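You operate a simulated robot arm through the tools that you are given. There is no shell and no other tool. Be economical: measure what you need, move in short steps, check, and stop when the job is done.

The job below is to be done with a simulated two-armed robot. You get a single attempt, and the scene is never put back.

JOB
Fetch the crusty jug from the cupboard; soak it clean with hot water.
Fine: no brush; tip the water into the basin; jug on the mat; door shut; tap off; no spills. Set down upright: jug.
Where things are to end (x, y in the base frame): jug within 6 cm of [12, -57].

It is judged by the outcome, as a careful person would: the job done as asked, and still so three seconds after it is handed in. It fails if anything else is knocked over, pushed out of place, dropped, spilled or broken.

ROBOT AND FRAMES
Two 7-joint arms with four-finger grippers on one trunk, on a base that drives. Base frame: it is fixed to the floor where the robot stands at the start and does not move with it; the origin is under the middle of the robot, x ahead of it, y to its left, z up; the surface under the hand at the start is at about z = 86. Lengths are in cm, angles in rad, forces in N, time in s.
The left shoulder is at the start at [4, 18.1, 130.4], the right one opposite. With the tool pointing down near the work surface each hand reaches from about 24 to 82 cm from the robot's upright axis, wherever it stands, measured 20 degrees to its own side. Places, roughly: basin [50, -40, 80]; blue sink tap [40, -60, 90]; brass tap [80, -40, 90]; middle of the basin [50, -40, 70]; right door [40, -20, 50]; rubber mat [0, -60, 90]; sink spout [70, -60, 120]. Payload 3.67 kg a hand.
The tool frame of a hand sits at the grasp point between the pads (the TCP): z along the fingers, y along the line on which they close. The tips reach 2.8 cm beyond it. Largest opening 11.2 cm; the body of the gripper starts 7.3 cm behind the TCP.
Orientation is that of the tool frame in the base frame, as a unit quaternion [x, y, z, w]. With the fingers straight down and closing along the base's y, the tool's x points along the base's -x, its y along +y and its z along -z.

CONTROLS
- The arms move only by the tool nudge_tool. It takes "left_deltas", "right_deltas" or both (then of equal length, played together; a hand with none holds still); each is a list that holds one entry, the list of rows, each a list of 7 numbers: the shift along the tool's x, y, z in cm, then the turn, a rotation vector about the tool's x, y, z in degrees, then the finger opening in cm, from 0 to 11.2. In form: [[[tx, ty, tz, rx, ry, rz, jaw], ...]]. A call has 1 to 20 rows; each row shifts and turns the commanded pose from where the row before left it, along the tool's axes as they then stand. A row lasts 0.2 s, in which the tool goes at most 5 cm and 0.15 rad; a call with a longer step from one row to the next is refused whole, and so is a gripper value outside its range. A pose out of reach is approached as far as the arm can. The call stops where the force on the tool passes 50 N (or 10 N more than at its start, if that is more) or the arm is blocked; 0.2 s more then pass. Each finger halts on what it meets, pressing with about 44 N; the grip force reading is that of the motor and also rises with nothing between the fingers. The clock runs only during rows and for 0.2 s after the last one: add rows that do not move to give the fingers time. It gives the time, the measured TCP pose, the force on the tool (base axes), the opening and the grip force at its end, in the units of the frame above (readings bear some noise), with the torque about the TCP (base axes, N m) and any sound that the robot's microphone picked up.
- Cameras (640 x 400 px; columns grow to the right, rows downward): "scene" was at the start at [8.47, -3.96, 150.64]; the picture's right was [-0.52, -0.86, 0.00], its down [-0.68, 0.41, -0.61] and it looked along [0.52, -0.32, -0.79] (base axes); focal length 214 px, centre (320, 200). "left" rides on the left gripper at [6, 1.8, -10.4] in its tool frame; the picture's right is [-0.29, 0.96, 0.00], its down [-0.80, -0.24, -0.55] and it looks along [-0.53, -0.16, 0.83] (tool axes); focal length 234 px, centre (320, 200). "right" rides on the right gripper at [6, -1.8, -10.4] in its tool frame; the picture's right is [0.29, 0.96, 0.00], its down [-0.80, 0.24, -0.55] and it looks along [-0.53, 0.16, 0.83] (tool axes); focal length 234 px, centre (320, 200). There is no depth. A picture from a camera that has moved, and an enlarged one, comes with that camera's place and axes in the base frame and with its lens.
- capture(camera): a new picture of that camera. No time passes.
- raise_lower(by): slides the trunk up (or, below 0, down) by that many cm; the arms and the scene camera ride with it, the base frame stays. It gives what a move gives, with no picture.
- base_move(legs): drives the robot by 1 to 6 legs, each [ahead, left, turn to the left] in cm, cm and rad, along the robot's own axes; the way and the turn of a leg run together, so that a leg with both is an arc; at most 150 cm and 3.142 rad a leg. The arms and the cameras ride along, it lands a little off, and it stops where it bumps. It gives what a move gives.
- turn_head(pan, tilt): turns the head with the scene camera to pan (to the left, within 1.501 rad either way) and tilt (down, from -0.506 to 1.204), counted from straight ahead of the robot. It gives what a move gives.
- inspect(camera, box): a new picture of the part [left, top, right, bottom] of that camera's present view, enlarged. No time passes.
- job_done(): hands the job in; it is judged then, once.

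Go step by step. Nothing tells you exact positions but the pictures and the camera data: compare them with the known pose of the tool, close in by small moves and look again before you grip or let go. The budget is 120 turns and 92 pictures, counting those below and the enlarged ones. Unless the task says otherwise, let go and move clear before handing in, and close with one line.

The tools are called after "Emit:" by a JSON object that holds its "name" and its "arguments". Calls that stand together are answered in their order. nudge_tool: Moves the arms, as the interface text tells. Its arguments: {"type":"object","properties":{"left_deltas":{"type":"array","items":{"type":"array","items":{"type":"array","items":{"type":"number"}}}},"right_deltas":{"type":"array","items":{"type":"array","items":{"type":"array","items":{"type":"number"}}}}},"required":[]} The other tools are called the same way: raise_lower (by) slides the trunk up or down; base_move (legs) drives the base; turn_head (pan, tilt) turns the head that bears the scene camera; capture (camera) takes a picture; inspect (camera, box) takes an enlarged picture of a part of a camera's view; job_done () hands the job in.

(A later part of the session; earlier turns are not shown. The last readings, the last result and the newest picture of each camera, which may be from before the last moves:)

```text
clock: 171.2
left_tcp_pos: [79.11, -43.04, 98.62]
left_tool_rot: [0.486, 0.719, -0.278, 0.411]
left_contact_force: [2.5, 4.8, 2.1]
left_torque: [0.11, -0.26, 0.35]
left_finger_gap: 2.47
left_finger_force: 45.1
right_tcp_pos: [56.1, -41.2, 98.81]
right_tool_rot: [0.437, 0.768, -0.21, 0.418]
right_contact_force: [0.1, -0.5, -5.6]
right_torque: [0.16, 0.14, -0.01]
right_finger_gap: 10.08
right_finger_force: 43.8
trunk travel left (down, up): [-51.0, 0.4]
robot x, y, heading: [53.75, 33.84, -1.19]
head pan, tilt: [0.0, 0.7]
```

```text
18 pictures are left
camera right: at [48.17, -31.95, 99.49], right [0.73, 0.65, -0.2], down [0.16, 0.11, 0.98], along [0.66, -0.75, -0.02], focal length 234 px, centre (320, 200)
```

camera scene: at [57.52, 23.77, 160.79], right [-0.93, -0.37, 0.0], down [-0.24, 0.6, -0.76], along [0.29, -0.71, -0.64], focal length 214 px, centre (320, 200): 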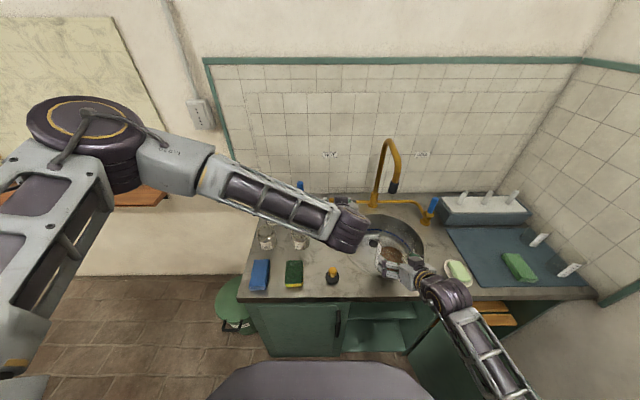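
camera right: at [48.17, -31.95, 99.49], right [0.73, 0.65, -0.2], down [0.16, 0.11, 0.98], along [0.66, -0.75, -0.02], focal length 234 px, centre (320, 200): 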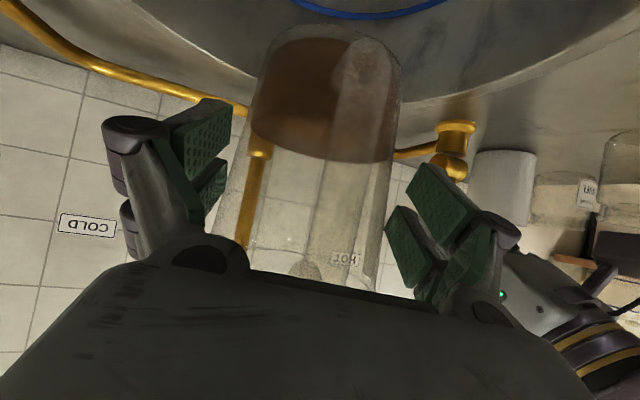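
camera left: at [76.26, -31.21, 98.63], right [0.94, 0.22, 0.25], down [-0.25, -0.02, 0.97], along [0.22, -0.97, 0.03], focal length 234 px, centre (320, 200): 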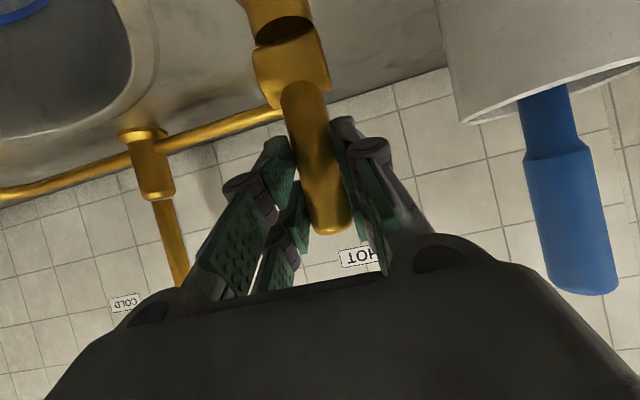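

The crust is unchanged, so that water was cold from the pipe. I'll move the jug out of the stream, open the hot tap wider and let it run into the basin until it steams.

Emit:
{"name": "nudge_tool", "arguments": {"right_deltas": [[[1.67, 0, -2.47, 0, 0, 0, 0], [1.67, 0, -2.47, 0, 0, 0, 0], [1.67, 0, -2.47, 0, 0, 0, 0], [1.67, 0, -2.47, 0, 0, 0, 0], [1.67, 0, -2.47, 0, 0, 0, 0], [0, 0, 0, 0, 0, 0, 0]]]}}

Emit:
{"name": "nudge_tool", "arguments": {"left_deltas": [[[0.25, 0, -0.43, 0, 0, 0, 1.5], [0.25, 0, -0.43, 0, 0, 0, 1.5], [0.25, 0, -0.43, 0, 0, 0, 1.5], [0.25, 0, -0.43, 0, 0, 0, 1.5], [0.28, 0, -0.4, 0, 0, 0, 1.5], [0, 0, 0, 0, 0, 0, 1.5], [0, 0, 0, 0, 0, 0, 1.5], [0, 0, 0, 0, 0, 0, 1.5], [0, 0, 0, 0, 0, 0, 1.5], [0, 0, 0, 0, 0, 0, 1.5], [0, 0, 0, 0, 0, 0, 1.5], [0, 0, 0, 0, 0, 0, 1.5], [0, 0, 0, 0, 0, 0, 1.5], [0, 0, 0, 0, 0, 0, 1.5], [0, 0, 0, 0, 0, 0, 1.5], [0, 0, 0, 0, 0, 0, 1.5]]]}}

Emit:
{"name": "inspect", "arguments": {"camera": "scene", "box": [320, 140, 460, 280]}}

```text
clock: 172.6
left_tcp_pos: [79.17, -43.07, 98.56]
left_tool_rot: [0.485, 0.72, -0.277, 0.411]
left_contact_force: [3.4, 2.9, 1.2]
left_torque: [0.04, -0.19, 0.13]
left_finger_gap: 2.44
left_finger_force: 45.1
right_tcp_pos: [48.05, -28.5, 98.85]
right_tool_rot: [0.436, 0.769, -0.209, 0.418]
right_contact_force: [0.1, 0.1, -6.0]
right_torque: [0.17, 0.11, 0.03]
right_finger_gap: 10.04
right_finger_force: 44.4
trunk travel left (down, up): [-51.0, 0.4]
robot x, y, heading: [53.66, 33.47, -1.181]
head pan, tilt: [0.0, 0.7]
```

```text
clock: 176.0
left_tcp_pos: [78.32, -41.07, 98.45]
left_tool_rot: [0.486, 0.72, -0.277, 0.41]
left_contact_force: [9.2, -18.1, -2.4]
left_torque: [-1.14, -0.56, 0.08]
left_finger_gap: 2.38
left_finger_force: 45.0
right_tcp_pos: [48.08, -28.72, 98.72]
right_tool_rot: [0.437, 0.769, -0.208, 0.417]
right_contact_force: [0.7, -0.3, -5.6]
right_torque: [0.18, 0.15, 0.03]
right_finger_gap: 10.05
right_finger_force: 43.8
trunk travel left (down, up): [-51.0, 0.4]
robot x, y, heading: [53.62, 34.13, -1.187]
head pan, tilt: [0.0, 0.7]
```

```text
2.86 times, centred on (390, 210) of scene
camera zoom: at [57.72, 23.5, 160.77], right [-0.93, -0.37, 0.0], down [-0.24, 0.6, -0.76], along [0.29, -0.71, -0.65], focal length 613 px, centre (120, 171)
```

zoom: 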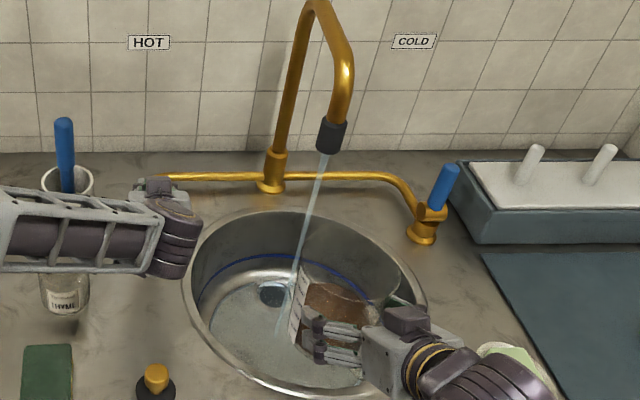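

Emit:
{"name": "nudge_tool", "arguments": {"left_deltas": [[[0, 0, 0, 0, 0, 0, 1.5], [0, 0, 0, 0, 0, 0, 1.5], [0, 0, 0, 0, 0, 0, 1.5], [0, 0, 0, 0, 0, 0, 1.5], [0, 0, 0, 0, 0, 0, 1.5], [0, 0, 0, 0, 0, 0, 1.5], [0, 0, 0, 0, 0, 0, 1.5], [0, 0, 0, 0, 0, 0, 1.5], [0, 0, 0, 0, 0, 0, 1.5], [0, 0, 0, 0, 0, 0, 1.5], [0, 0, 0, 0, 0, 0, 1.5], [0, 0, 0, 0, 0, 0, 1.5], [0, 0, 0, 0, 0, 0, 1.5], [0, 0, 0, 0, 0, 0, 1.5], [0, 0, 0, 0, 0, 0, 1.5], [0, 0, 0, 0, 0, 0, 1.5], [0, 0, 0, 0, 0, 0, 1.5], [0, 0, 0, 0, 0, 0, 1.5], [0, 0, 0, 0, 0, 0, 1.5], [0, 0, 0, 0, 0, 0, 1.5]]]}}

Emit:
{"name": "nudge_tool", "arguments": {"left_deltas": [[[0, 0, 0, 0, 0, 0, 1.5], [0, 0, 0, 0, 0, 0, 1.5], [0, 0, 0, 0, 0, 0, 1.5], [0, 0, 0, 0, 0, 0, 1.5], [0, 0, 0, 0, 0, 0, 1.5], [0, 0, 0, 0, 0, 0, 1.5], [0, 0, 0, 0, 0, 0, 1.5], [0, 0, 0, 0, 0, 0, 1.5], [0, 0, 0, 0, 0, 0, 1.5], [0, 0, 0, 0, 0, 0, 1.5], [0, 0, 0, 0, 0, 0, 1.5], [0, 0, 0, 0, 0, 0, 1.5], [0, 0, 0, 0, 0, 0, 1.5], [0, 0, 0, 0, 0, 0, 1.5], [0, 0, 0, 0, 0, 0, 1.5], [0, 0, 0, 0, 0, 0, 1.5], [0, 0, 0, 0, 0, 0, 1.5], [0, 0, 0, 0, 0, 0, 1.5], [0, 0, 0, 0, 0, 0, 1.5], [0, 0, 0, 0, 0, 0, 1.5]]]}}

Emit:
{"name": "inspect", "arguments": {"camera": "scene", "box": [320, 140, 460, 280]}}

```text
clock: 180.2
left_tcp_pos: [78.28, -41.02, 98.5]
left_tool_rot: [0.485, 0.72, -0.277, 0.411]
left_contact_force: [9.2, -12.0, -3.7]
left_torque: [-0.75, -0.46, 0.13]
left_finger_gap: 2.42
left_finger_force: 44.8
right_tcp_pos: [48.15, -28.67, 98.61]
right_tool_rot: [0.437, 0.769, -0.209, 0.417]
right_contact_force: [0.1, 0.4, -5.5]
right_torque: [0.34, 0.3, 0.0]
right_finger_gap: 1.42
right_finger_force: 43.7
trunk travel left (down, up): [-51.0, 0.4]
robot x, y, heading: [53.56, 33.67, -1.187]
head pan, tilt: [0.0, 0.7]
```

```text
clock: 184.4
left_tcp_pos: [78.27, -40.97, 98.38]
left_tool_rot: [0.486, 0.721, -0.277, 0.41]
left_contact_force: [7.3, -6.9, -6.2]
left_torque: [-0.31, -0.29, 0.11]
left_finger_gap: 2.41
left_finger_force: 44.7
right_tcp_pos: [48.06, -28.79, 98.8]
right_tool_rot: [0.436, 0.769, -0.209, 0.418]
right_contact_force: [-0.1, 0.1, -7.2]
right_torque: [0.43, 0.34, 0.0]
right_finger_gap: 1.41
right_finger_force: 43.6
trunk travel left (down, up): [-51.0, 0.4]
robot x, y, heading: [53.46, 33.64, -1.184]
head pan, tilt: [0.0, 0.7]
```

```text
2.86 times, centred on (390, 210) of scene
camera zoom: at [57.71, 23.58, 160.77], right [-0.93, -0.37, 0.0], down [-0.24, 0.6, -0.76], along [0.29, -0.71, -0.65], focal length 613 px, centre (120, 171)
```

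zoom: 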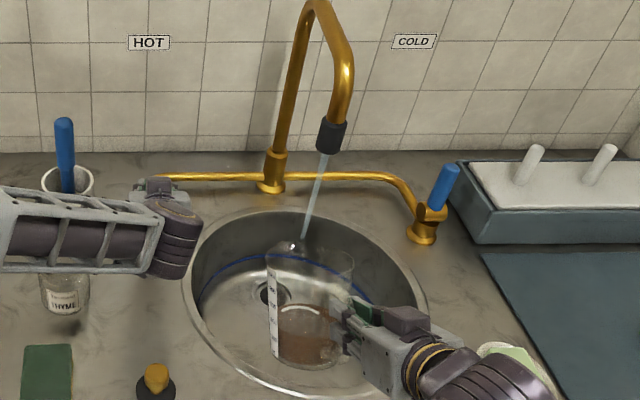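

The jug slid forward during the wait and the fingers now hold it by its handle; it still hangs upright over the basin. I'll look at the grip from the hand camera.

Emit:
{"name": "capture", "arguments": {"camera": "right"}}

```text
15 pictures are left
camera right: at [40.28, -19.47, 99.39], right [0.73, 0.65, -0.2], down [0.16, 0.11, 0.98], along [0.66, -0.75, -0.03], focal length 234 px, centre (320, 200)
```

right: 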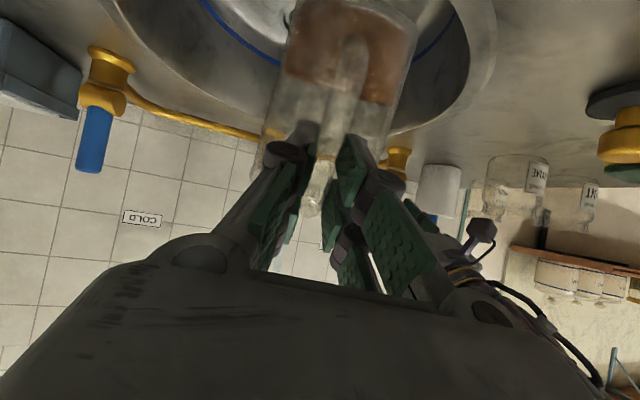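

The jug has slid and now hangs from its handle at a tilt, so I need a firmer grasp. First I'll shut the tap and withdraw the left hand.

Emit:
{"name": "nudge_tool", "arguments": {"left_deltas": [[[-0.28, 0, 0.4, 0, 0, 0, 1.5], [-0.25, 0, 0.43, 0, 0, 0, 1.5], [-0.25, 0, 0.43, 0, 0, 0, 1.5], [-0.25, 0, 0.43, 0, 0, 0, 1.5], [-0.25, 0, 0.43, 0, 0, 0, 1.5], [-0.1, 0, 0.17, 0, 0, 0, 1.5], [0, 0, 0, 0, 0, 0, 1.5], [0, 0, 0, 0, 0, 0, 6], [0, 0, 0, 0, 0, 0, 6], [0, 0, -3, 0, 0, 0, 6], [0, 0, -4, 0, 0, 0, 6], [0, 0, -4, 0, 0, 0, 6], [0, 0, -4, 0, 0, 0, 6], [-3, 1, -3, 0, 0, 0, 6], [-3, 3, -2, 0, 0, 0, 6], [-3, 3, -2, 0, 0, 0, 6], [0, 4, -2, 0, 0, 0, 6], [0, 4, -2, 0, 0, 0, 6], [0, 4, -2, 0, 0, 0, 6]]]}}

Emit:
{"name": "inspect", "arguments": {"camera": "scene", "box": [240, 130, 460, 290]}}

```text
clock: 188.4
left_tcp_pos: [89.59, -17.93, 120.7]
left_tool_rot: [0.486, 0.719, -0.278, 0.411]
left_contact_force: [0.6, -0.7, -0.2]
left_torque: [0.02, 0.02, 0.01]
left_finger_gap: 6.0
left_finger_force: 0.0
right_tcp_pos: [48.04, -28.45, 98.84]
right_tool_rot: [0.437, 0.768, -0.211, 0.418]
right_contact_force: [-0.1, 1.0, -7.5]
right_torque: [0.46, 0.35, 0.02]
right_finger_gap: 1.44
right_finger_force: 44.4
trunk travel left (down, up): [-51.0, 0.4]
robot x, y, heading: [53.64, 33.79, -1.185]
head pan, tilt: [0.0, 0.7]
```

```text
2.50 times, centred on (350, 210) of scene
camera zoom: at [57.72, 24.05, 160.8], right [-0.93, -0.37, 0.0], down [-0.24, 0.6, -0.77], along [0.29, -0.71, -0.64], focal length 536 px, centre (245, 175)
```

zoom: 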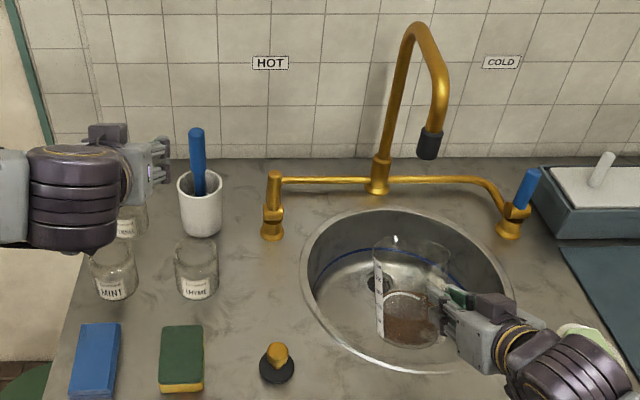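

The tap is off. I'll lift the jug and carry it to the free counter spot left of the basin near (75, -31), levelling it by pitching the hand up.

Emit:
{"name": "nudge_tool", "arguments": {"right_deltas": [[[-2.5, 0, -1.67, 0, 0, 0, 0], [-2.5, 0, -1.67, 0, 0, 0, 0], [-2.5, 0, -1.67, 0, 0, 0, 0], [-0.6, 2.8, 0.88, 0, 0, 0, 0], [-0.6, 2.8, 0.88, 0, 0, 0, 0], [-0.6, 2.8, 0.88, 0, 0, 0, 0], [-0.6, 2.8, 0.88, 0, 0, 0, 0], [-0.6, 2.8, 0.88, 0, 0, 0, 0], [-0.6, 2.8, 0.88, 0, 0, 0, 0], [-0.6, 2.8, 0.88, 0, 0, 0, 0], [-0.6, 2.8, 0.88, 0, 0, 0, 0], [0, 0, 0, 0, -5, 0, 0], [0, 0, 0, 0, -5, 0, 0], [0, 0, 0, 0, -5, 0, 0], [0, 0, 0, 0, -4, 0, 0], [0, 0, 0, 0, 0, 0, 0]]]}}

Emit:
{"name": "capture", "arguments": {"camera": "scene"}}

```text
clock: 191.8
left_tcp_pos: [89.48, -18.21, 120.67]
left_tool_rot: [0.486, 0.719, -0.278, 0.411]
left_contact_force: [0.0, 0.0, 0.0]
left_torque: [0.0, -0.01, 0.03]
left_finger_gap: 6.01
left_finger_force: 0.1
right_tcp_pos: [52.06, -27.81, 108.45]
right_tool_rot: [0.428, 0.756, -0.219, 0.443]
right_contact_force: [1.3, 0.6, -7.9]
right_torque: [0.54, 0.3, -0.03]
right_finger_gap: 1.45
right_finger_force: 43.5
right hand out of reach, approached as far as the arm can: row 6, 7, 8, 9, 10, 11, 12, 13, 14, 15
trunk travel left (down, up): [-51.0, 0.4]
robot x, y, heading: [53.66, 33.42, -1.186]
head pan, tilt: [0.0, 0.7]
```

```text
13 pictures are left
camera scene: at [57.56, 23.78, 160.79], right [-0.93, -0.37, 0.0], down [-0.24, 0.6, -0.76], along [0.29, -0.71, -0.64], focal length 214 px, centre (320, 200)
```

scene: 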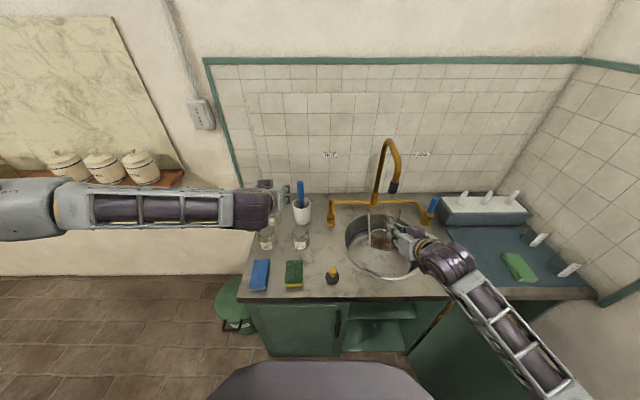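

The arm can't go further left from here, so I'll shift the base left with the jug held high.

Emit:
{"name": "base_move", "arguments": {"legs": [[0, 18, 0]]}}

Emit:
{"name": "inspect", "arguments": {"camera": "scene", "box": [260, 130, 480, 330]}}

```text
clock: 193.4
left_tcp_pos: [105.74, -11.65, 120.73]
left_tool_rot: [0.487, 0.719, -0.277, 0.411]
left_contact_force: [0.0, -0.4, -0.5]
left_torque: [0.0, -0.04, 0.0]
left_finger_gap: 5.98
left_finger_force: 0.0
right_tcp_pos: [68.51, -21.06, 108.43]
right_tool_rot: [0.429, 0.755, -0.22, 0.444]
right_contact_force: [-0.5, 0.6, -8.0]
right_torque: [0.52, 0.25, 0.01]
right_finger_gap: 1.47
right_finger_force: 43.7
trunk travel left (down, up): [-51.0, 0.4]
robot x, y, heading: [70.18, 40.27, -1.187]
head pan, tilt: [0.0, 0.7]
```

```text
2.00 times, centred on (370, 230) of scene
camera zoom: at [73.9, 30.4, 160.79], right [-0.93, -0.37, 0.0], down [-0.24, 0.6, -0.76], along [0.29, -0.71, -0.64], focal length 429 px, centre (220, 140)
```

zoom: 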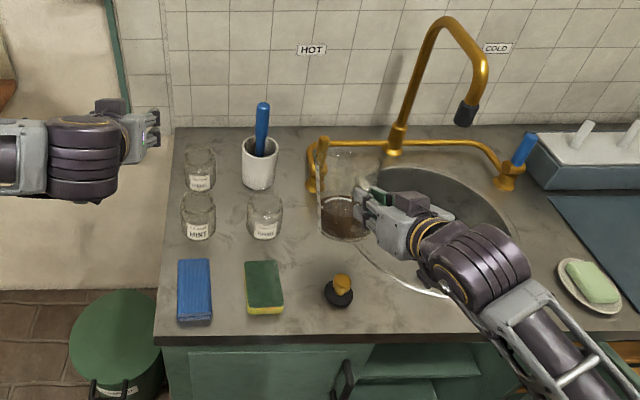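

The jug is over a free spot. I'll lower it gently until it touches down.

Emit:
{"name": "nudge_tool", "arguments": {"right_deltas": [[[1.72, 0, 1.02, 0, 0, 0, 0], [1.72, 0, 1.02, 0, 0, 0, 0], [1.72, 0, 1.02, 0, 0, 0, 0], [0.43, 0, 0.25, 0, 0, 0, 0], [0.43, 0, 0.25, 0, 0, 0, 0], [0, 0, 0, 0, 0, 0, 0]]]}}

Emit:
{"name": "nudge_tool", "arguments": {"right_deltas": [[[0.43, 0, 0.25, 0, 0, 0, 0], [0, 0, 0, 0, 0, 0, 0]]]}}

Emit:
{"name": "nudge_tool", "arguments": {"right_deltas": [[[0.43, 0, 0.25, 0, 0, 0, 0], [0, 0, 0, 0, 0, 0, 0]]]}}

```text
clock: 194.8
left_tcp_pos: [106.01, -11.34, 120.79]
left_tool_rot: [0.486, 0.719, -0.278, 0.411]
left_contact_force: [0.1, 0.2, -0.2]
left_torque: [-0.03, -0.02, -0.01]
left_finger_gap: 6.01
left_finger_force: 0.0
right_tcp_pos: [68.61, -20.87, 101.67]
right_tool_rot: [0.426, 0.756, -0.218, 0.446]
right_contact_force: [2.3, -1.0, 7.2]
right_torque: [-1.04, -0.62, 0.06]
right_finger_gap: 1.44
right_finger_force: 44.2
right hand out of reach, approached as far as the arm can: row 4
trunk travel left (down, up): [-51.0, 0.4]
robot x, y, heading: [70.1, 40.15, -1.19]
head pan, tilt: [0.0, 0.7]
```

```text
clock: 195.4
left_tcp_pos: [105.91, -11.26, 120.9]
left_tool_rot: [0.486, 0.718, -0.279, 0.412]
left_contact_force: [-0.1, -0.1, 0.2]
left_torque: [0.03, 0.03, -0.02]
left_finger_gap: 5.98
left_finger_force: 0.0
right_tcp_pos: [68.56, -20.59, 101.28]
right_tool_rot: [0.426, 0.756, -0.218, 0.446]
right_contact_force: [-4.6, 9.3, 20.9]
right_torque: [-0.71, -0.35, 0.01]
right_finger_gap: 1.46
right_finger_force: 44.0
trunk travel left (down, up): [-51.0, 0.4]
robot x, y, heading: [70.34, 40.77, -1.194]
head pan, tilt: [0.0, 0.7]
```

```text
clock: 196.0
left_tcp_pos: [106.11, -11.14, 120.93]
left_tool_rot: [0.487, 0.719, -0.279, 0.411]
left_contact_force: [-0.5, -0.1, 0.2]
left_torque: [0.03, 0.0, 0.02]
left_finger_gap: 6.0
left_finger_force: 0.1
right_tcp_pos: [68.4, -20.68, 100.36]
right_tool_rot: [0.427, 0.756, -0.218, 0.445]
right_contact_force: [-3.2, 5.9, 13.6]
right_torque: [-0.65, -0.34, 0.0]
right_finger_gap: 1.42
right_finger_force: 44.5
trunk travel left (down, up): [-51.0, 0.4]
robot x, y, heading: [70.35, 40.25, -1.188]
head pan, tilt: [0.0, 0.7]
```

The jug is touching down. I'll check that it stands upright before loosening.

Emit:
{"name": "inspect", "arguments": {"camera": "right", "box": [160, 0, 480, 260]}}

```text
1.54 times, centred on (320, 130) of right
camera zoom: at [60.49, -11.48, 100.31], right [0.73, 0.65, -0.2], down [0.12, 0.16, 0.98], along [0.67, -0.74, 0.04], focal length 360 px, centre (320, 308)
```

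zoom: 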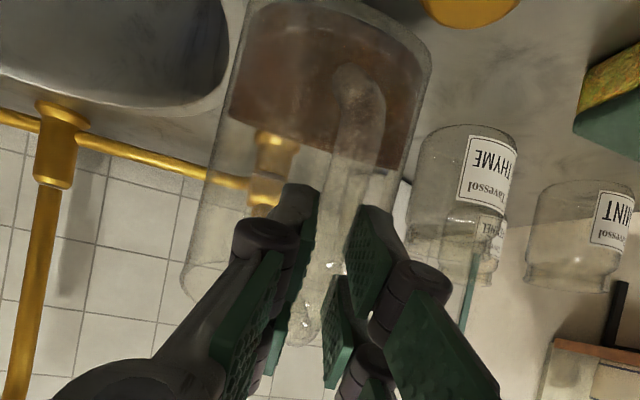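

It leans about 5° sideways. I'll roll it level, press down slightly, then release.

Emit:
{"name": "nudge_tool", "arguments": {"right_deltas": [[[0, 0, 0, 1.3, 0, -2.15, 0], [0.3, 0, 0.18, 1.3, 0, -2.15, 0], [0.3, 0, 0.18, 0, 0, 0, 0], [0, 0, 0, 0, 0, 0, 0]]]}}

Emit:
{"name": "inspect", "arguments": {"camera": "scene", "box": [300, 180, 380, 260]}}

```text
clock: 197.0
left_tcp_pos: [105.96, -11.11, 120.87]
left_tool_rot: [0.486, 0.719, -0.279, 0.412]
left_contact_force: [0.4, -0.1, -0.3]
left_torque: [0.0, 0.02, -0.05]
left_finger_gap: 6.0
left_finger_force: 0.1
right_tcp_pos: [68.51, -20.7, 100.21]
right_tool_rot: [0.426, 0.756, -0.218, 0.447]
right_contact_force: [-4.1, 8.2, 17.9]
right_torque: [-0.84, -0.42, -0.02]
right_finger_gap: 1.43
right_finger_force: 44.2
right hand out of reach, approached as far as the arm can: row 2
trunk travel left (down, up): [-51.0, 0.4]
robot x, y, heading: [70.47, 41.03, -1.19]
head pan, tilt: [0.0, 0.7]
```

```text
5.00 times, centred on (340, 220) of scene
camera zoom: at [74.15, 30.99, 160.83], right [-0.93, -0.37, 0.0], down [-0.24, 0.6, -0.77], along [0.29, -0.71, -0.64], focal length 1072 px, centre (220, 100)
```

zoom: 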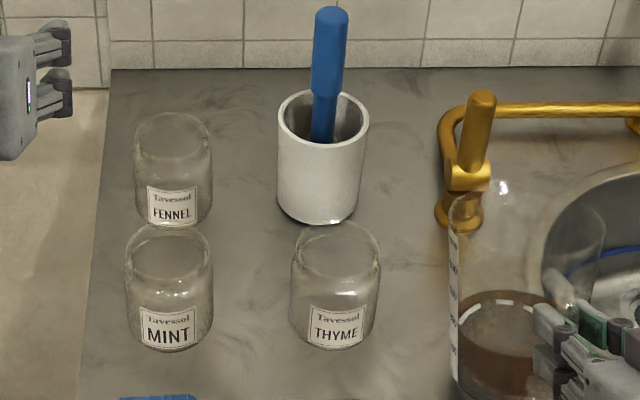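

Emit:
{"name": "nudge_tool", "arguments": {"right_deltas": [[[0, 0, 0, 0, 0, 0, 1.6], [0, 0, 0, 0, 0, 0, 2.0], [0, 0, 0, 0, 0, 0, 3], [0, 0, 0, 0, 0, 0, 4], [0, 0, 0, 0, 0, 0, 4], [0, 0, 0, 0, 0, 0, 4]]]}}

Emit:
{"name": "capture", "arguments": {"camera": "right"}}

```text
clock: 198.4
left_tcp_pos: [105.93, -11.41, 120.76]
left_tool_rot: [0.486, 0.719, -0.278, 0.411]
left_contact_force: [1.5, 0.0, 0.5]
left_torque: [0.0, 0.01, 0.01]
left_finger_gap: 5.97
left_finger_force: 0.0
right_tcp_pos: [68.4, -20.84, 99.97]
right_tool_rot: [0.428, 0.757, -0.217, 0.444]
right_contact_force: [-2.0, 3.0, 0.2]
right_torque: [-0.03, 0.02, -0.06]
right_finger_gap: 4.03
right_finger_force: 0.3
trunk travel left (down, up): [-51.0, 0.4]
robot x, y, heading: [70.4, 40.27, -1.186]
head pan, tilt: [0.0, 0.7]
```

```text
9 pictures are left
camera right: at [60.51, -11.65, 99.92], right [0.73, 0.65, -0.2], down [0.12, 0.16, 0.98], along [0.67, -0.74, 0.04], focal length 234 px, centre (320, 200)
```

right: 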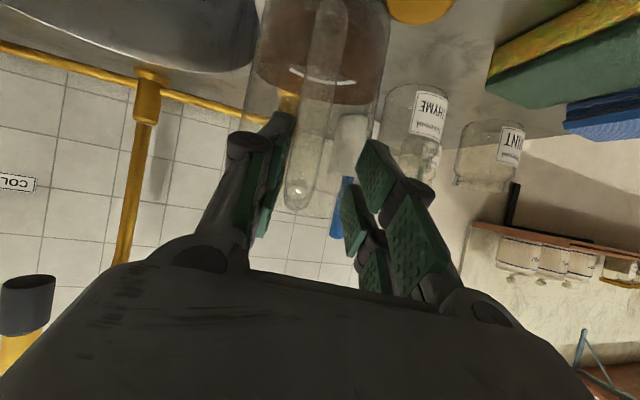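

The jug stands upright on the counter. While it soaks I'll use the free right hand to shut the cupboard door: withdraw, drive back to the earlier stance and lower the trunk.

Emit:
{"name": "nudge_tool", "arguments": {"right_deltas": [[[0, 0, -2, 0, 0, 0, 4], [0, 0, -3, 0, 0, 0, 4], [0, 0, -4, 0, 0, 0, 4], [0, 0, -4, 0, 0, 0, 4], [-2, 0, -2, 0, 8.5, 0, 2], [-2, 0, -2, 0, 8.5, 0, 0], [0, 0, 0, 0, 8.5, 0, 0], [0, 0, 0, 0, 8.5, 0, 0], [0, 0, 0, 0, 8.5, 0, 0], [0, 0, 0, 0, 8.5, 0, 0], [0, 0, 0, 0, 8, 0, 0]]]}}

Emit:
{"name": "base_move", "arguments": {"legs": [[-20, 0, 0], [0, -23, 0]]}}

Emit:
{"name": "raise_lower", "arguments": {"by": -25}}

```text
clock: 200.8
left_tcp_pos: [106.16, -11.65, 120.59]
left_tool_rot: [0.486, 0.72, -0.278, 0.41]
left_contact_force: [0.3, 1.1, -1.4]
left_torque: [0.04, 0.0, -0.01]
left_finger_gap: 5.99
left_finger_force: 0.0
right_tcp_pos: [61.53, -12.26, 111.44]
right_tool_rot: [0.478, 0.878, 0.023, 0.012]
right_contact_force: [0.0, 0.4, 0.1]
right_torque: [-0.01, 0.01, -0.01]
right_finger_gap: 0.02
right_finger_force: 35.9
right hand out of reach, approached as far as the arm can: row 5, 6
trunk travel left (down, up): [-51.0, 0.4]
robot x, y, heading: [70.33, 40.57, -1.191]
head pan, tilt: [0.0, 0.7]
```

```text
clock: 203.7
left_tcp_pos: [77.63, -1.51, 120.69]
left_tool_rot: [0.486, 0.72, -0.278, 0.411]
left_contact_force: [0.0, -0.2, -0.4]
left_torque: [0.01, 0.02, -0.01]
left_finger_gap: 6.0
left_finger_force: 0.1
right_tcp_pos: [33.15, -2.58, 111.5]
right_tool_rot: [0.478, 0.878, 0.02, 0.014]
right_contact_force: [0.2, 1.3, 0.6]
right_torque: [-0.02, -0.01, 0.02]
right_finger_gap: 0.0
right_finger_force: 36.3
trunk travel left (down, up): [-51.0, 0.4]
robot x, y, heading: [41.64, 50.38, -1.187]
head pan, tilt: [0.0, 0.7]
```

```text
clock: 206.3
left_tcp_pos: [77.56, -1.64, 95.77]
left_tool_rot: [0.486, 0.72, -0.277, 0.411]
left_contact_force: [0.3, -0.5, -0.3]
left_torque: [-0.04, -0.04, 0.01]
left_finger_gap: 6.01
left_finger_force: 0.2
right_tcp_pos: [32.88, -2.48, 86.55]
right_tool_rot: [0.478, 0.878, 0.022, 0.015]
right_contact_force: [-0.3, -0.3, 0.2]
right_torque: [0.01, -0.01, -0.01]
right_finger_gap: 0.0
right_finger_force: 35.5
trunk travel left (down, up): [-26.0, 25.4]
robot x, y, heading: [41.46, 50.27, -1.187]
head pan, tilt: [0.0, 0.7]
```

Now I'll move the hand over the door's top to its outer side, then lower it to push height.

Emit:
{"name": "nudge_tool", "arguments": {"right_deltas": [[[0, 0, -3.5, 0, 0, 0, 0], [1.26, -4.44, 0, 0, 0, 0, 0], [1.26, -4.44, 0, 0, 0, 0, 0], [1.26, -4.44, 0, 0, 0, 0, 0], [1.26, -4.44, 0, 0, 0, 0, 0], [1.26, -4.44, 0, 0, 0, 0, 0], [1.26, -4.44, 0, 0, 0, 0, 0], [1.26, -4.44, 0, 0, 0, 0, 0], [0, 0, 0, 0, 0, 0, 0]]]}}

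```text
clock: 208.5
left_tcp_pos: [77.53, -1.63, 95.74]
left_tool_rot: [0.485, 0.72, -0.278, 0.411]
left_contact_force: [-0.3, 0.1, -0.1]
left_torque: [-0.01, -0.03, -0.02]
left_finger_gap: 5.99
left_finger_force: 0.1
right_tcp_pos: [8.98, -5.9, 84.7]
right_tool_rot: [0.49, 0.869, 0.055, -0.032]
right_contact_force: [1.3, 0.2, -0.4]
right_torque: [0.04, 0.02, 0.01]
right_finger_gap: 0.0
right_finger_force: 35.7
right hand out of reach, approached as far as the arm can: row 6, 7, 8
trunk travel left (down, up): [-26.0, 25.4]
robot x, y, heading: [41.51, 50.69, -1.182]
head pan, tilt: [0.0, 0.7]
stopped in row 9 (right hand): the arm was blocked; the commanded pose is now the measured one
```

The arm is blocked, so I need to see what it's touching before going on.

Emit:
{"name": "turn_head", "arguments": {"pan": -0.9, "tilt": 0.75}}

Emit:
{"name": "capture", "arguments": {"camera": "scene"}}

```text
clock: 209.7
left_tcp_pos: [77.54, -1.45, 95.76]
left_tool_rot: [0.486, 0.719, -0.278, 0.412]
left_contact_force: [0.9, 1.0, -0.5]
left_torque: [0.02, 0.01, 0.01]
left_finger_gap: 6.01
left_finger_force: 0.0
right_tcp_pos: [8.95, -5.85, 84.71]
right_tool_rot: [0.491, 0.869, 0.054, -0.032]
right_contact_force: [0.6, 1.0, 0.7]
right_torque: [-0.02, -0.01, -0.01]
right_finger_gap: 0.0
right_finger_force: 35.4
trunk travel left (down, up): [-26.0, 25.4]
robot x, y, heading: [41.77, 49.82, -1.184]
head pan, tilt: [-0.901, 0.75]
```

```text
8 pictures are left
camera scene: at [38.3, 41.06, 135.44], right [-0.87, 0.49, 0.0], down [0.34, 0.59, -0.73], along [-0.36, -0.64, -0.68], focal length 214 px, centre (320, 200)
```

scene: 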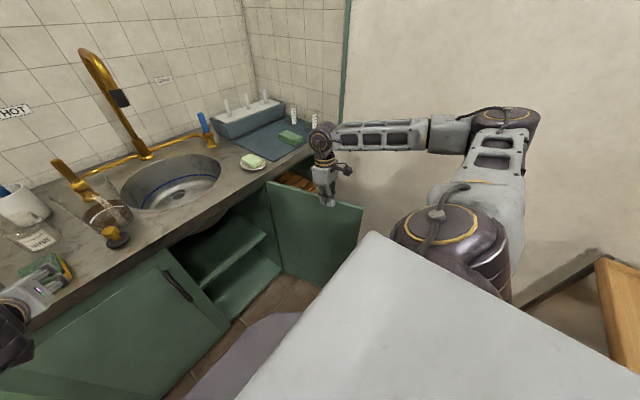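

My elbow is against the side wall. I'll lift a bit and shift the base left so the arm can extend straighter.

Emit:
{"name": "raise_lower", "arguments": {"by": 6}}

Emit:
{"name": "base_move", "arguments": {"legs": [[0, 14, 0]]}}

Emit:
{"name": "nudge_tool", "arguments": {"right_deltas": [[[1.2, -4.2, 0, 0, 0, 0, 0], [1.2, -4.2, 0, 0, 0, 0, 0], [1.2, -4.2, 0, 0, 0, 0, 0], [1.2, -4.2, 0, 0, 0, 0, 0], [1.2, -4.2, 0, 0, 0, 0, 0]]]}}

```text
clock: 210.7
left_tcp_pos: [77.59, -1.58, 101.6]
left_tool_rot: [0.485, 0.72, -0.277, 0.412]
left_contact_force: [-0.2, -0.1, -0.8]
left_torque: [0.0, 0.01, -0.01]
left_finger_gap: 6.04
left_finger_force: 0.0
right_tcp_pos: [8.79, -5.85, 90.46]
right_tool_rot: [0.491, 0.869, 0.054, -0.032]
right_contact_force: [-0.3, 0.4, -0.4]
right_torque: [0.0, 0.02, 0.0]
right_finger_gap: 0.01
right_finger_force: 35.8
trunk travel left (down, up): [-32.0, 19.4]
robot x, y, heading: [41.78, 50.23, -1.188]
head pan, tilt: [-0.901, 0.75]
```

```text
clock: 212.1
left_tcp_pos: [90.5, 3.74, 101.71]
left_tool_rot: [0.485, 0.72, -0.277, 0.411]
left_contact_force: [-0.7, 0.0, -1.0]
left_torque: [-0.03, -0.01, -0.02]
left_finger_gap: 5.99
left_finger_force: 0.1
right_tcp_pos: [21.86, -0.74, 90.57]
right_tool_rot: [0.491, 0.869, 0.054, -0.031]
right_contact_force: [-0.1, -0.2, 0.0]
right_torque: [-0.01, 0.0, -0.04]
right_finger_gap: 0.0
right_finger_force: 36.2
trunk travel left (down, up): [-32.0, 19.4]
robot x, y, heading: [54.87, 55.72, -1.187]
head pan, tilt: [-0.901, 0.75]
```

```text
clock: 213.3
left_tcp_pos: [90.51, 3.69, 101.64]
left_tool_rot: [0.485, 0.72, -0.278, 0.411]
left_contact_force: [-0.9, 0.3, -0.6]
left_torque: [-0.02, -0.02, -0.04]
left_finger_gap: 5.99
left_finger_force: 0.0
right_tcp_pos: [21.51, -0.4, 90.53]
right_tool_rot: [0.493, 0.868, 0.053, -0.033]
right_contact_force: [0.1, 0.3, 1.0]
right_torque: [0.03, 0.03, -0.01]
right_finger_gap: 0.0
right_finger_force: 35.2
right hand out of reach, approached as far as the arm can: row 1, 2, 3, 4, 5
trunk travel left (down, up): [-32.0, 19.4]
robot x, y, heading: [54.26, 55.34, -1.186]
head pan, tilt: [-0.901, 0.75]
```

Emit:
{"name": "nudge_tool", "arguments": {"right_deltas": [[[0, 0, 0, 0, 0, 8, 0], [0, 0, 0, 0, 0, 8, 0], [0, 0, 0, 0, 0, 8, 0], [0, 0, 0, 0, 0, 8, 0], [0, 0, 0, 0, 0, 8, 0], [-2.78, -3.58, 0, 0, 0, 0, 0], [-2.78, -3.58, 0, 0, 0, 0, 0], [-2.78, -3.58, 0, 0, 0, 0, 0], [-2.78, -3.58, 0, 0, 0, 0, 0], [-2.78, -3.58, 0, 0, 0, 0, 0], [0, 0, 0, 0, 0, 0, 0]]]}}

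```text
clock: 215.7
left_tcp_pos: [90.51, 3.71, 101.59]
left_tool_rot: [0.485, 0.72, -0.278, 0.411]
left_contact_force: [0.7, 1.2, 0.4]
left_torque: [0.0, 0.0, -0.01]
left_finger_gap: 5.98
left_finger_force: 0.0
right_tcp_pos: [1.5, -11.1, 89.41]
right_tool_rot: [0.759, 0.648, 0.04, -0.048]
right_contact_force: [0.2, 0.1, 0.2]
right_torque: [-0.02, 0.0, -0.01]
right_finger_gap: 0.0
right_finger_force: 36.3
trunk travel left (down, up): [-32.0, 19.4]
robot x, y, heading: [54.48, 55.58, -1.183]
head pan, tilt: [-0.901, 0.75]
```

Reached the outer side. I'll lower the fingers behind the door and start swinging it closed.

Emit:
{"name": "nudge_tool", "arguments": {"right_deltas": [[[0, 0, 4.4, 0, 0, 0, 0], [0, 0, 4.5, 0, 0, 0, 0], [0, 0, 4.5, 0, 0, 0, 0], [2.39, 2.1, 0, 0, 0, 0, 0], [2.39, 2.1, 0, 0, 0, 0, 0], [2.39, 2.1, 0, 0, 0, 0, 0], [1.65, 2.92, 0, 0, 0, 0, 0], [1.65, 2.92, 0, 0, 0, 0, 0], [1.65, 2.92, 0, 0, 0, 0, 0], [0, 0, 0, 0, 0, 0, 0]]]}}

```text
clock: 217.9
left_tcp_pos: [90.44, 3.75, 101.74]
left_tool_rot: [0.485, 0.72, -0.276, 0.411]
left_contact_force: [0.0, -0.1, 0.2]
left_torque: [-0.01, -0.04, 0.0]
left_finger_gap: 5.99
left_finger_force: 0.0
right_tcp_pos: [18.34, 0.04, 77.15]
right_tool_rot: [0.758, 0.649, 0.041, -0.05]
right_contact_force: [-0.3, -0.4, 0.5]
right_torque: [-0.01, 0.0, 0.02]
right_finger_gap: 0.0
right_finger_force: 35.9
trunk travel left (down, up): [-32.0, 19.4]
robot x, y, heading: [54.42, 55.89, -1.184]
head pan, tilt: [-0.901, 0.75]
```

Emit:
{"name": "nudge_tool", "arguments": {"right_deltas": [[[0.53, 3.27, 0, 0, 0, 0, 0], [0.53, 3.27, 0, 0, 0, 0, 0], [0.53, 3.27, 0, 0, 0, 0, 0], [-0.63, 3.28, 0, 0, 0, 0, 0], [-0.63, 3.28, 0, 0, 0, 0, 0], [-0.63, 3.28, 0, 0, 0, 0, 0], [-1.2, 2.2, 0, 0, 0, 0, 0], [-1.2, 2.2, 0, 0, 0, 0, 0], [-1.2, 2.2, 0, 0, 0, 0, 0], [0, 0, 0, 0, 0, 0, 0]]]}}

Emit:
{"name": "capture", "arguments": {"camera": "scene"}}

```text
clock: 220.1
left_tcp_pos: [90.45, 3.72, 101.78]
left_tool_rot: [0.486, 0.719, -0.278, 0.411]
left_contact_force: [0.0, 0.0, 0.1]
left_torque: [-0.03, 0.03, -0.01]
left_finger_gap: 5.99
left_finger_force: 0.1
right_tcp_pos: [43.61, -7.94, 76.03]
right_tool_rot: [0.759, 0.648, 0.041, -0.048]
right_contact_force: [0.4, 0.2, -0.1]
right_torque: [-0.03, -0.02, 0.01]
right_finger_gap: 0.02
right_finger_force: 35.3
trunk travel left (down, up): [-32.0, 19.4]
robot x, y, heading: [54.68, 55.45, -1.186]
head pan, tilt: [-0.901, 0.75]
```

```text
7 pictures are left
camera scene: at [51.19, 46.36, 141.37], right [-0.87, 0.49, 0.0], down [0.34, 0.59, -0.73], along [-0.36, -0.64, -0.68], focal length 214 px, centre (320, 200)
```

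scene: 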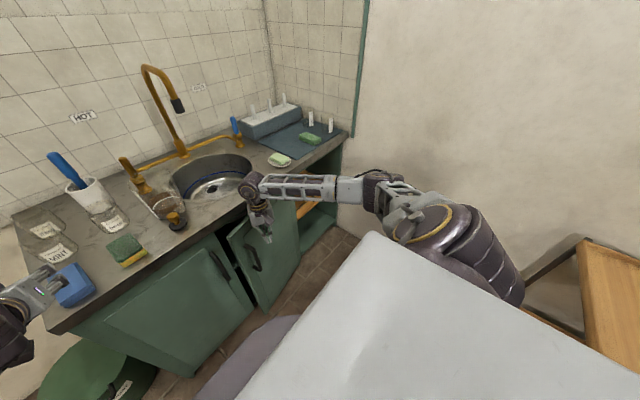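

The door is nearly closed. I'll step back, drop the hand below the counter's overhang and push it fully shut.

Emit:
{"name": "nudge_tool", "arguments": {"right_deltas": [[[0.2, -3.6, 0, 0, 0, 0, 0], [0.2, -3.6, 0, 0, 0, 0, 0]]]}}

Emit:
{"name": "raise_lower", "arguments": {"by": -22}}

Emit:
{"name": "nudge_tool", "arguments": {"right_deltas": [[[-1.7, 1.02, 0, 0, 0, 0, 0], [-1.7, 1.02, 0, 0, 0, 0, 0], [-1.7, 1.02, 0, 0, 0, 0, 0], [-1.7, 1.02, 0, 0, 0, 0, 0], [-1.7, 1.02, 0, 0, 0, 0, 0], [-0.85, 0.51, 0, 0, 0, 0, 0], [-0.85, 0.51, 0, 0, 0, 0, 0], [-0.85, 0.51, 0, 0, 0, 0, 0], [0, 0, 0, 0, 0, 0, 0]]]}}

```text
clock: 220.7
left_tcp_pos: [90.4, 3.73, 101.84]
left_tool_rot: [0.485, 0.72, -0.277, 0.412]
left_contact_force: [0.1, 0.7, 0.1]
left_torque: [0.0, 0.03, -0.02]
left_finger_gap: 6.0
left_finger_force: 0.2
right_tcp_pos: [36.56, -6.38, 76.22]
right_tool_rot: [0.758, 0.649, 0.04, -0.048]
right_contact_force: [-0.6, 0.4, 0.0]
right_torque: [-0.01, 0.01, -0.04]
right_finger_gap: 0.01
right_finger_force: 35.6
trunk travel left (down, up): [-32.0, 19.4]
robot x, y, heading: [54.4, 55.32, -1.186]
head pan, tilt: [-0.901, 0.75]
```

```text
clock: 223.0
left_tcp_pos: [90.43, 3.65, 79.65]
left_tool_rot: [0.485, 0.72, -0.278, 0.412]
left_contact_force: [0.1, -0.6, 0.7]
left_torque: [0.0, 0.02, 0.0]
left_finger_gap: 6.0
left_finger_force: 0.0
right_tcp_pos: [36.52, -6.35, 54.11]
right_tool_rot: [0.759, 0.648, 0.041, -0.048]
right_contact_force: [0.6, 0.6, -0.2]
right_torque: [-0.02, -0.01, 0.01]
right_finger_gap: 0.0
right_finger_force: 35.5
trunk travel left (down, up): [-10.0, 41.4]
robot x, y, heading: [54.46, 55.41, -1.181]
head pan, tilt: [-0.901, 0.75]
```

```text
clock: 225.0
left_tcp_pos: [89.8, 4.96, 80.85]
left_tool_rot: [0.485, 0.714, -0.285, 0.416]
left_contact_force: [-0.4, -0.5, -0.2]
left_torque: [0.0, 0.02, 0.0]
left_finger_gap: 5.99
left_finger_force: 0.1
right_tcp_pos: [40.56, -16.36, 52.92]
right_tool_rot: [0.758, 0.65, 0.037, -0.049]
right_contact_force: [0.4, -0.2, 0.1]
right_torque: [0.0, 0.02, 0.01]
right_finger_gap: 0.01
right_finger_force: 35.5
trunk travel left (down, up): [-10.0, 41.4]
robot x, y, heading: [54.69, 55.82, -1.193]
head pan, tilt: [-0.901, 0.75]
```

Emit:
{"name": "nudge_tool", "arguments": {"right_deltas": [[[-1.7, 1.02, 0, 0, 0, 0, 0], [-1.7, 1.02, 0, 0, 0, 0, 0], [-0.85, 0.51, 0, 0, 0, 0, 0], [-0.85, 0.51, 0, 0, 0, 0, 0], [0, 0, 0, 0, 0, 0, 0]]]}}

Emit:
{"name": "capture", "arguments": {"camera": "scene"}}

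```text
clock: 226.3
left_tcp_pos: [85.22, 6.42, 80.85]
left_tool_rot: [0.508, 0.7, -0.296, 0.406]
left_contact_force: [-0.1, 0.1, 0.6]
left_torque: [0.0, -0.06, 0.02]
left_finger_gap: 6.0
left_finger_force: 0.0
right_tcp_pos: [39.95, -16.64, 52.15]
right_tool_rot: [0.76, 0.647, 0.046, -0.044]
right_contact_force: [0.7, 0.0, 0.1]
right_torque: [-0.08, -0.01, 0.03]
right_finger_gap: 0.0
right_finger_force: 36.2
trunk travel left (down, up): [-10.0, 41.4]
robot x, y, heading: [53.09, 59.75, -1.251]
head pan, tilt: [-0.901, 0.75]
stopped in row 5 (right hand): the force on the tool passed its limit at 77 N (the readings are from after the stop); the commanded pose is now the measured one
```

```text
6 pictures are left
camera scene: at [48.9, 52.52, 119.56], right [-0.84, 0.55, -0.01], down [0.38, 0.56, -0.74], along [-0.4, -0.62, -0.67], focal length 214 px, centre (320, 200)
```

scene: 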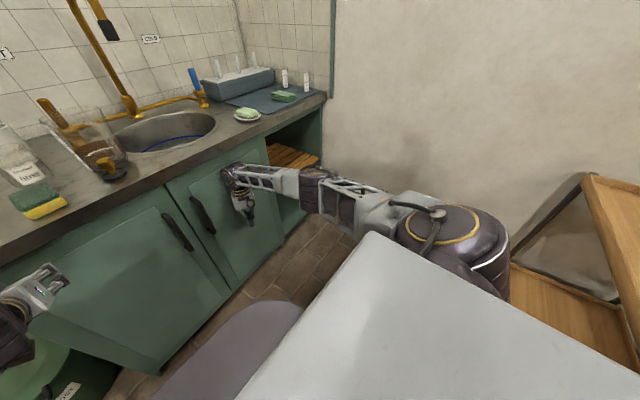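

The door is shut; pushing it moved my base back slightly. I'll withdraw the hand, raise up and re-orient it for a better grasp on the jug.

Emit:
{"name": "nudge_tool", "arguments": {"right_deltas": [[[2.5, -1.5, 0, 0, 0, 0, 0], [3.4, -2, 0, 0, 0, 0, 0], [3.4, -2, 0, 0, 0, 0, 0], [1.7, -1, 0, 0, 0, 0, 0]]]}}

Emit:
{"name": "raise_lower", "arguments": {"by": 40}}

Emit:
{"name": "base_move", "arguments": {"legs": [[0, 0, 0.063]]}}

Emit:
{"name": "nudge_tool", "arguments": {"right_deltas": [[[0, 0, -3.5, 0, 0, -8.15, 6], [0, 0, -3.5, 0, 0, -8.15, 11.2], [0, 0, -3.5, 0, 0, -8.15, 11.2], [0, 0, -3.5, 0, 0, -8.15, 11.2], [0, 0, 0, 0, -8.5, 0, 11.2], [0, 0, 0, 0, -8.5, 0, 11.2], [0, 0, 0, 0, -8.5, 0, 11.2], [0, 0, 0, 0, -8.5, 0, 11.2], [0, 0, 0, 0, -8.5, 0, 11.2], [0, 0, 0, 0, 0, 0, 11.2]]]}}

```text
clock: 227.3
left_tcp_pos: [86.08, 5.2, 79.66]
left_tool_rot: [0.508, 0.705, -0.29, 0.401]
left_contact_force: [-0.2, -0.3, -0.6]
left_torque: [0.06, 0.0, 0.02]
left_finger_gap: 6.04
left_finger_force: 0.1
right_tcp_pos: [35.66, -5.75, 52.41]
right_tool_rot: [0.761, 0.645, 0.05, -0.056]
right_contact_force: [1.4, -0.2, 0.4]
right_torque: [-0.03, 0.0, -0.01]
right_finger_gap: 0.0
right_finger_force: 35.3
trunk travel left (down, up): [-10.0, 41.4]
robot x, y, heading: [53.61, 59.46, -1.244]
head pan, tilt: [-0.901, 0.75]
```

```text
clock: 231.2
left_tcp_pos: [85.92, 5.22, 119.77]
left_tool_rot: [0.508, 0.704, -0.29, 0.402]
left_contact_force: [0.3, 0.5, 0.3]
left_torque: [0.02, -0.05, -0.04]
left_finger_gap: 6.01
left_finger_force: 0.1
right_tcp_pos: [35.67, -5.76, 92.45]
right_tool_rot: [0.76, 0.646, 0.049, -0.056]
right_contact_force: [0.8, -0.1, -0.5]
right_torque: [0.03, 0.0, 0.02]
right_finger_gap: 0.0
right_finger_force: 36.3
trunk travel left (down, up): [-50.0, 1.4]
robot x, y, heading: [53.13, 59.37, -1.249]
head pan, tilt: [-0.901, 0.75]
```

```text
clock: 232.0
left_tcp_pos: [89.21, 7.35, 119.75]
left_tool_rot: [0.486, 0.72, -0.276, 0.411]
left_contact_force: [-0.9, 0.1, -0.9]
left_torque: [-0.03, -0.04, 0.0]
left_finger_gap: 6.02
left_finger_force: 0.1
right_tcp_pos: [39.81, -6.8, 92.3]
right_tool_rot: [0.739, 0.669, 0.048, -0.057]
right_contact_force: [-0.7, 0.0, -0.4]
right_torque: [0.01, -0.04, -0.01]
right_finger_gap: 0.0
right_finger_force: 35.7
trunk travel left (down, up): [-50.0, 1.4]
robot x, y, heading: [53.33, 59.23, -1.184]
head pan, tilt: [-0.901, 0.75]
```

```text
clock: 234.2
left_tcp_pos: [89.28, 7.31, 119.71]
left_tool_rot: [0.486, 0.72, -0.277, 0.41]
left_contact_force: [-0.4, -0.1, 0.1]
left_torque: [-0.02, -0.03, -0.01]
left_finger_gap: 6.01
left_finger_force: 0.0
right_tcp_pos: [39.92, -8.86, 106.27]
right_tool_rot: [0.508, 0.807, -0.131, 0.27]
right_contact_force: [-0.1, -0.1, 0.0]
right_torque: [0.0, 0.0, -0.01]
right_finger_gap: 11.21
right_finger_force: 0.2
trunk travel left (down, up): [-50.0, 1.4]
robot x, y, heading: [53.35, 59.59, -1.181]
head pan, tilt: [-0.901, 0.75]
```

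Emit:
{"name": "base_move", "arguments": {"legs": [[23.5, 9, 0]]}}

Emit:
{"name": "capture", "arguments": {"camera": "right"}}

```text
clock: 236.0
left_tcp_pos: [106.15, -10.98, 119.85]
left_tool_rot: [0.486, 0.719, -0.277, 0.412]
left_contact_force: [0.4, -0.4, -0.9]
left_torque: [0.03, -0.03, 0.02]
left_finger_gap: 5.99
left_finger_force: 0.0
right_tcp_pos: [56.72, -27.15, 106.21]
right_tool_rot: [0.511, 0.805, -0.132, 0.27]
right_contact_force: [-0.1, -0.1, 0.3]
right_torque: [-0.03, -0.01, 0.0]
right_finger_gap: 11.2
right_finger_force: 0.0
trunk travel left (down, up): [-50.0, 1.4]
robot x, y, heading: [70.74, 40.97, -1.185]
head pan, tilt: [-0.901, 0.75]
```

```text
5 pictures are left
camera right: at [50.12, -18.2, 111.21], right [0.76, 0.64, -0.1], down [0.31, -0.22, 0.92], along [0.57, -0.73, -0.37], focal length 234 px, centre (320, 200)
```

right: 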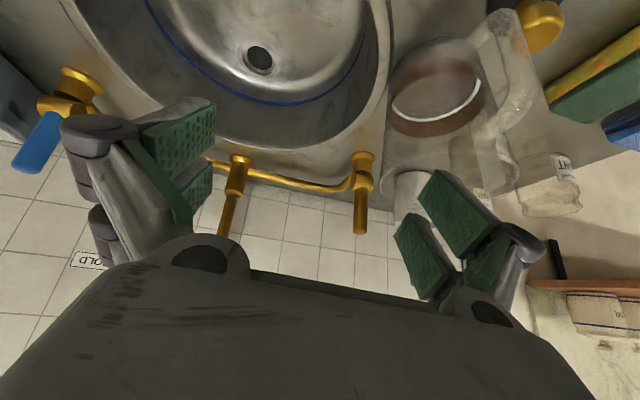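

The submerged crust is paler than the band above the water, so the hot water is working. I'll realign with the handle, which now faces +y, and get ready to re-grasp the jug deeper.

Emit:
{"name": "nudge_tool", "arguments": {"right_deltas": [[[1.66, 2.98, -1.39, 4.2, 0, 6, 11.2], [1.66, 2.98, -1.39, 4.2, 0, 6, 11.2], [1.66, 2.98, -1.39, 4.2, 0, 6, 11.2], [1.66, 2.98, -1.39, 0, -5, 0, 11.2], [1.66, 2.98, -1.39, 0, 0, 0, 11.2], [0, 0, 0, 0, 0, 0, 11.2]]]}}

```text
clock: 237.4
left_tcp_pos: [106.25, -11.09, 119.7]
left_tool_rot: [0.486, 0.72, -0.277, 0.411]
left_contact_force: [-0.7, -0.7, 0.6]
left_torque: [0.01, -0.01, -0.01]
left_finger_gap: 6.0
left_finger_force: 0.1
right_tcp_pos: [68.74, -13.38, 108.05]
right_tool_rot: [0.649, 0.686, -0.204, 0.26]
right_contact_force: [-0.4, -0.3, -0.8]
right_torque: [-0.01, 0.05, 0.0]
right_finger_gap: 11.22
right_finger_force: 0.0
trunk travel left (down, up): [-50.0, 1.4]
robot x, y, heading: [70.57, 40.94, -1.185]
head pan, tilt: [-0.901, 0.75]
```

Emit:
{"name": "nudge_tool", "arguments": {"right_deltas": [[[1.84, 0.1, 2.57, 0, 0, 0, 11.2], [1.84, 0.1, 2.57, 0, 0, 0, 11.2], [1.84, 0.1, 2.57, 0, 0, 0, 11.2], [1.84, 0.1, 2.57, 0, 0, 0, 11.2], [0, 0, 0, 0, 0, 0, 11.2]]]}}

Emit:
{"name": "capture", "arguments": {"camera": "right"}}

```text
clock: 238.6
left_tcp_pos: [106.27, -10.9, 119.72]
left_tool_rot: [0.486, 0.719, -0.277, 0.411]
left_contact_force: [0.2, 1.0, 0.5]
left_torque: [-0.02, 0.0, 0.01]
left_finger_gap: 5.99
left_finger_force: 0.2
right_tcp_pos: [69.85, -13.87, 95.51]
right_tool_rot: [0.649, 0.686, -0.204, 0.259]
right_contact_force: [-0.2, 1.4, -0.2]
right_torque: [0.0, 0.02, 0.01]
right_finger_gap: 11.18
right_finger_force: 0.0
trunk travel left (down, up): [-50.0, 1.4]
robot x, y, heading: [70.86, 41.18, -1.186]
head pan, tilt: [-0.901, 0.75]
```

```text
4 pictures are left
camera right: at [66.98, -2.87, 99.69], right [0.95, 0.3, -0.12], down [0.21, -0.27, 0.94], along [0.25, -0.92, -0.31], focal length 234 px, centre (320, 200)
```

right: 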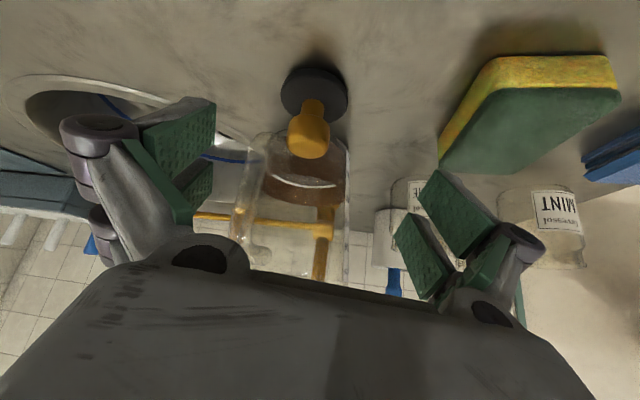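

The jug's axis is at about (71.4, -26.8), with the handle between the finger paths. I'll approach horizontally at z≈96, checking forces.

Emit:
{"name": "nudge_tool", "arguments": {"right_deltas": [[[-0.4, 0.62, 0.3, 0, 0, 0, 11.2], [-2, 0, 1.47, 0, 0, 0, 11.2], [-2, 0, 1.47, 0, 0, 0, 11.2], [-1, 0, 0.74, 0, 0, 0, 11.2], [-1, 0, 0.74, 0, 0, 0, 11.2], [0, 0, 0, 0, 0, 0, 11.2]]]}}

Emit:
{"name": "nudge_tool", "arguments": {"right_deltas": [[[-0.8, 0, 0.59, 0, 0, 0, 11.2], [-0.8, 0, 0.59, 0, 0, 0, 11.2], [0, 0, 0, 0, 0, 0, 11.2]]]}}

Emit:
{"name": "nudge_tool", "arguments": {"right_deltas": [[[-0.8, 0, 0.59, 0, 0, 0, 11.2], [-0.8, 0, 0.59, 0, 0, 0, 11.2], [0, 0, 0, 0, 0, 0, 11.2]]]}}

```text
clock: 240.0
left_tcp_pos: [106.4, -10.97, 119.67]
left_tool_rot: [0.487, 0.719, -0.278, 0.41]
left_contact_force: [0.9, -1.1, 0.5]
left_torque: [-0.01, -0.02, -0.03]
left_finger_gap: 6.02
left_finger_force: 0.0
right_tcp_pos: [71.01, -21.83, 95.98]
right_tool_rot: [0.648, 0.686, -0.204, 0.259]
right_contact_force: [-0.6, -1.3, 0.0]
right_torque: [0.04, -0.01, -0.02]
right_finger_gap: 11.18
right_finger_force: 0.1
trunk travel left (down, up): [-50.0, 1.4]
robot x, y, heading: [70.35, 40.77, -1.191]
head pan, tilt: [-0.901, 0.75]
```

```text
clock: 240.8
left_tcp_pos: [106.19, -11.0, 119.66]
left_tool_rot: [0.486, 0.719, -0.278, 0.412]
left_contact_force: [-0.1, 0.1, 0.1]
left_torque: [-0.01, 0.0, 0.01]
left_finger_gap: 6.01
left_finger_force: 0.1
right_tcp_pos: [71.2, -23.74, 96.03]
right_tool_rot: [0.648, 0.687, -0.204, 0.259]
right_contact_force: [-2.5, 2.3, 2.6]
right_torque: [0.06, 0.05, -0.02]
right_finger_gap: 11.2
right_finger_force: 0.1
trunk travel left (down, up): [-50.0, 1.4]
robot x, y, heading: [70.44, 40.92, -1.186]
head pan, tilt: [-0.901, 0.75]
```

```text
clock: 241.6
left_tcp_pos: [106.34, -11.06, 119.75]
left_tool_rot: [0.486, 0.72, -0.277, 0.411]
left_contact_force: [0.2, 0.4, -0.2]
left_torque: [0.01, -0.01, 0.0]
left_finger_gap: 6.02
left_finger_force: 0.1
right_tcp_pos: [71.45, -25.65, 95.96]
right_tool_rot: [0.648, 0.687, -0.204, 0.259]
right_contact_force: [1.8, 0.2, 0.1]
right_torque: [-0.01, 0.03, 0.08]
right_finger_gap: 11.19
right_finger_force: 0.1
trunk travel left (down, up): [-50.0, 1.4]
robot x, y, heading: [70.81, 40.82, -1.184]
head pan, tilt: [-0.901, 0.75]
```

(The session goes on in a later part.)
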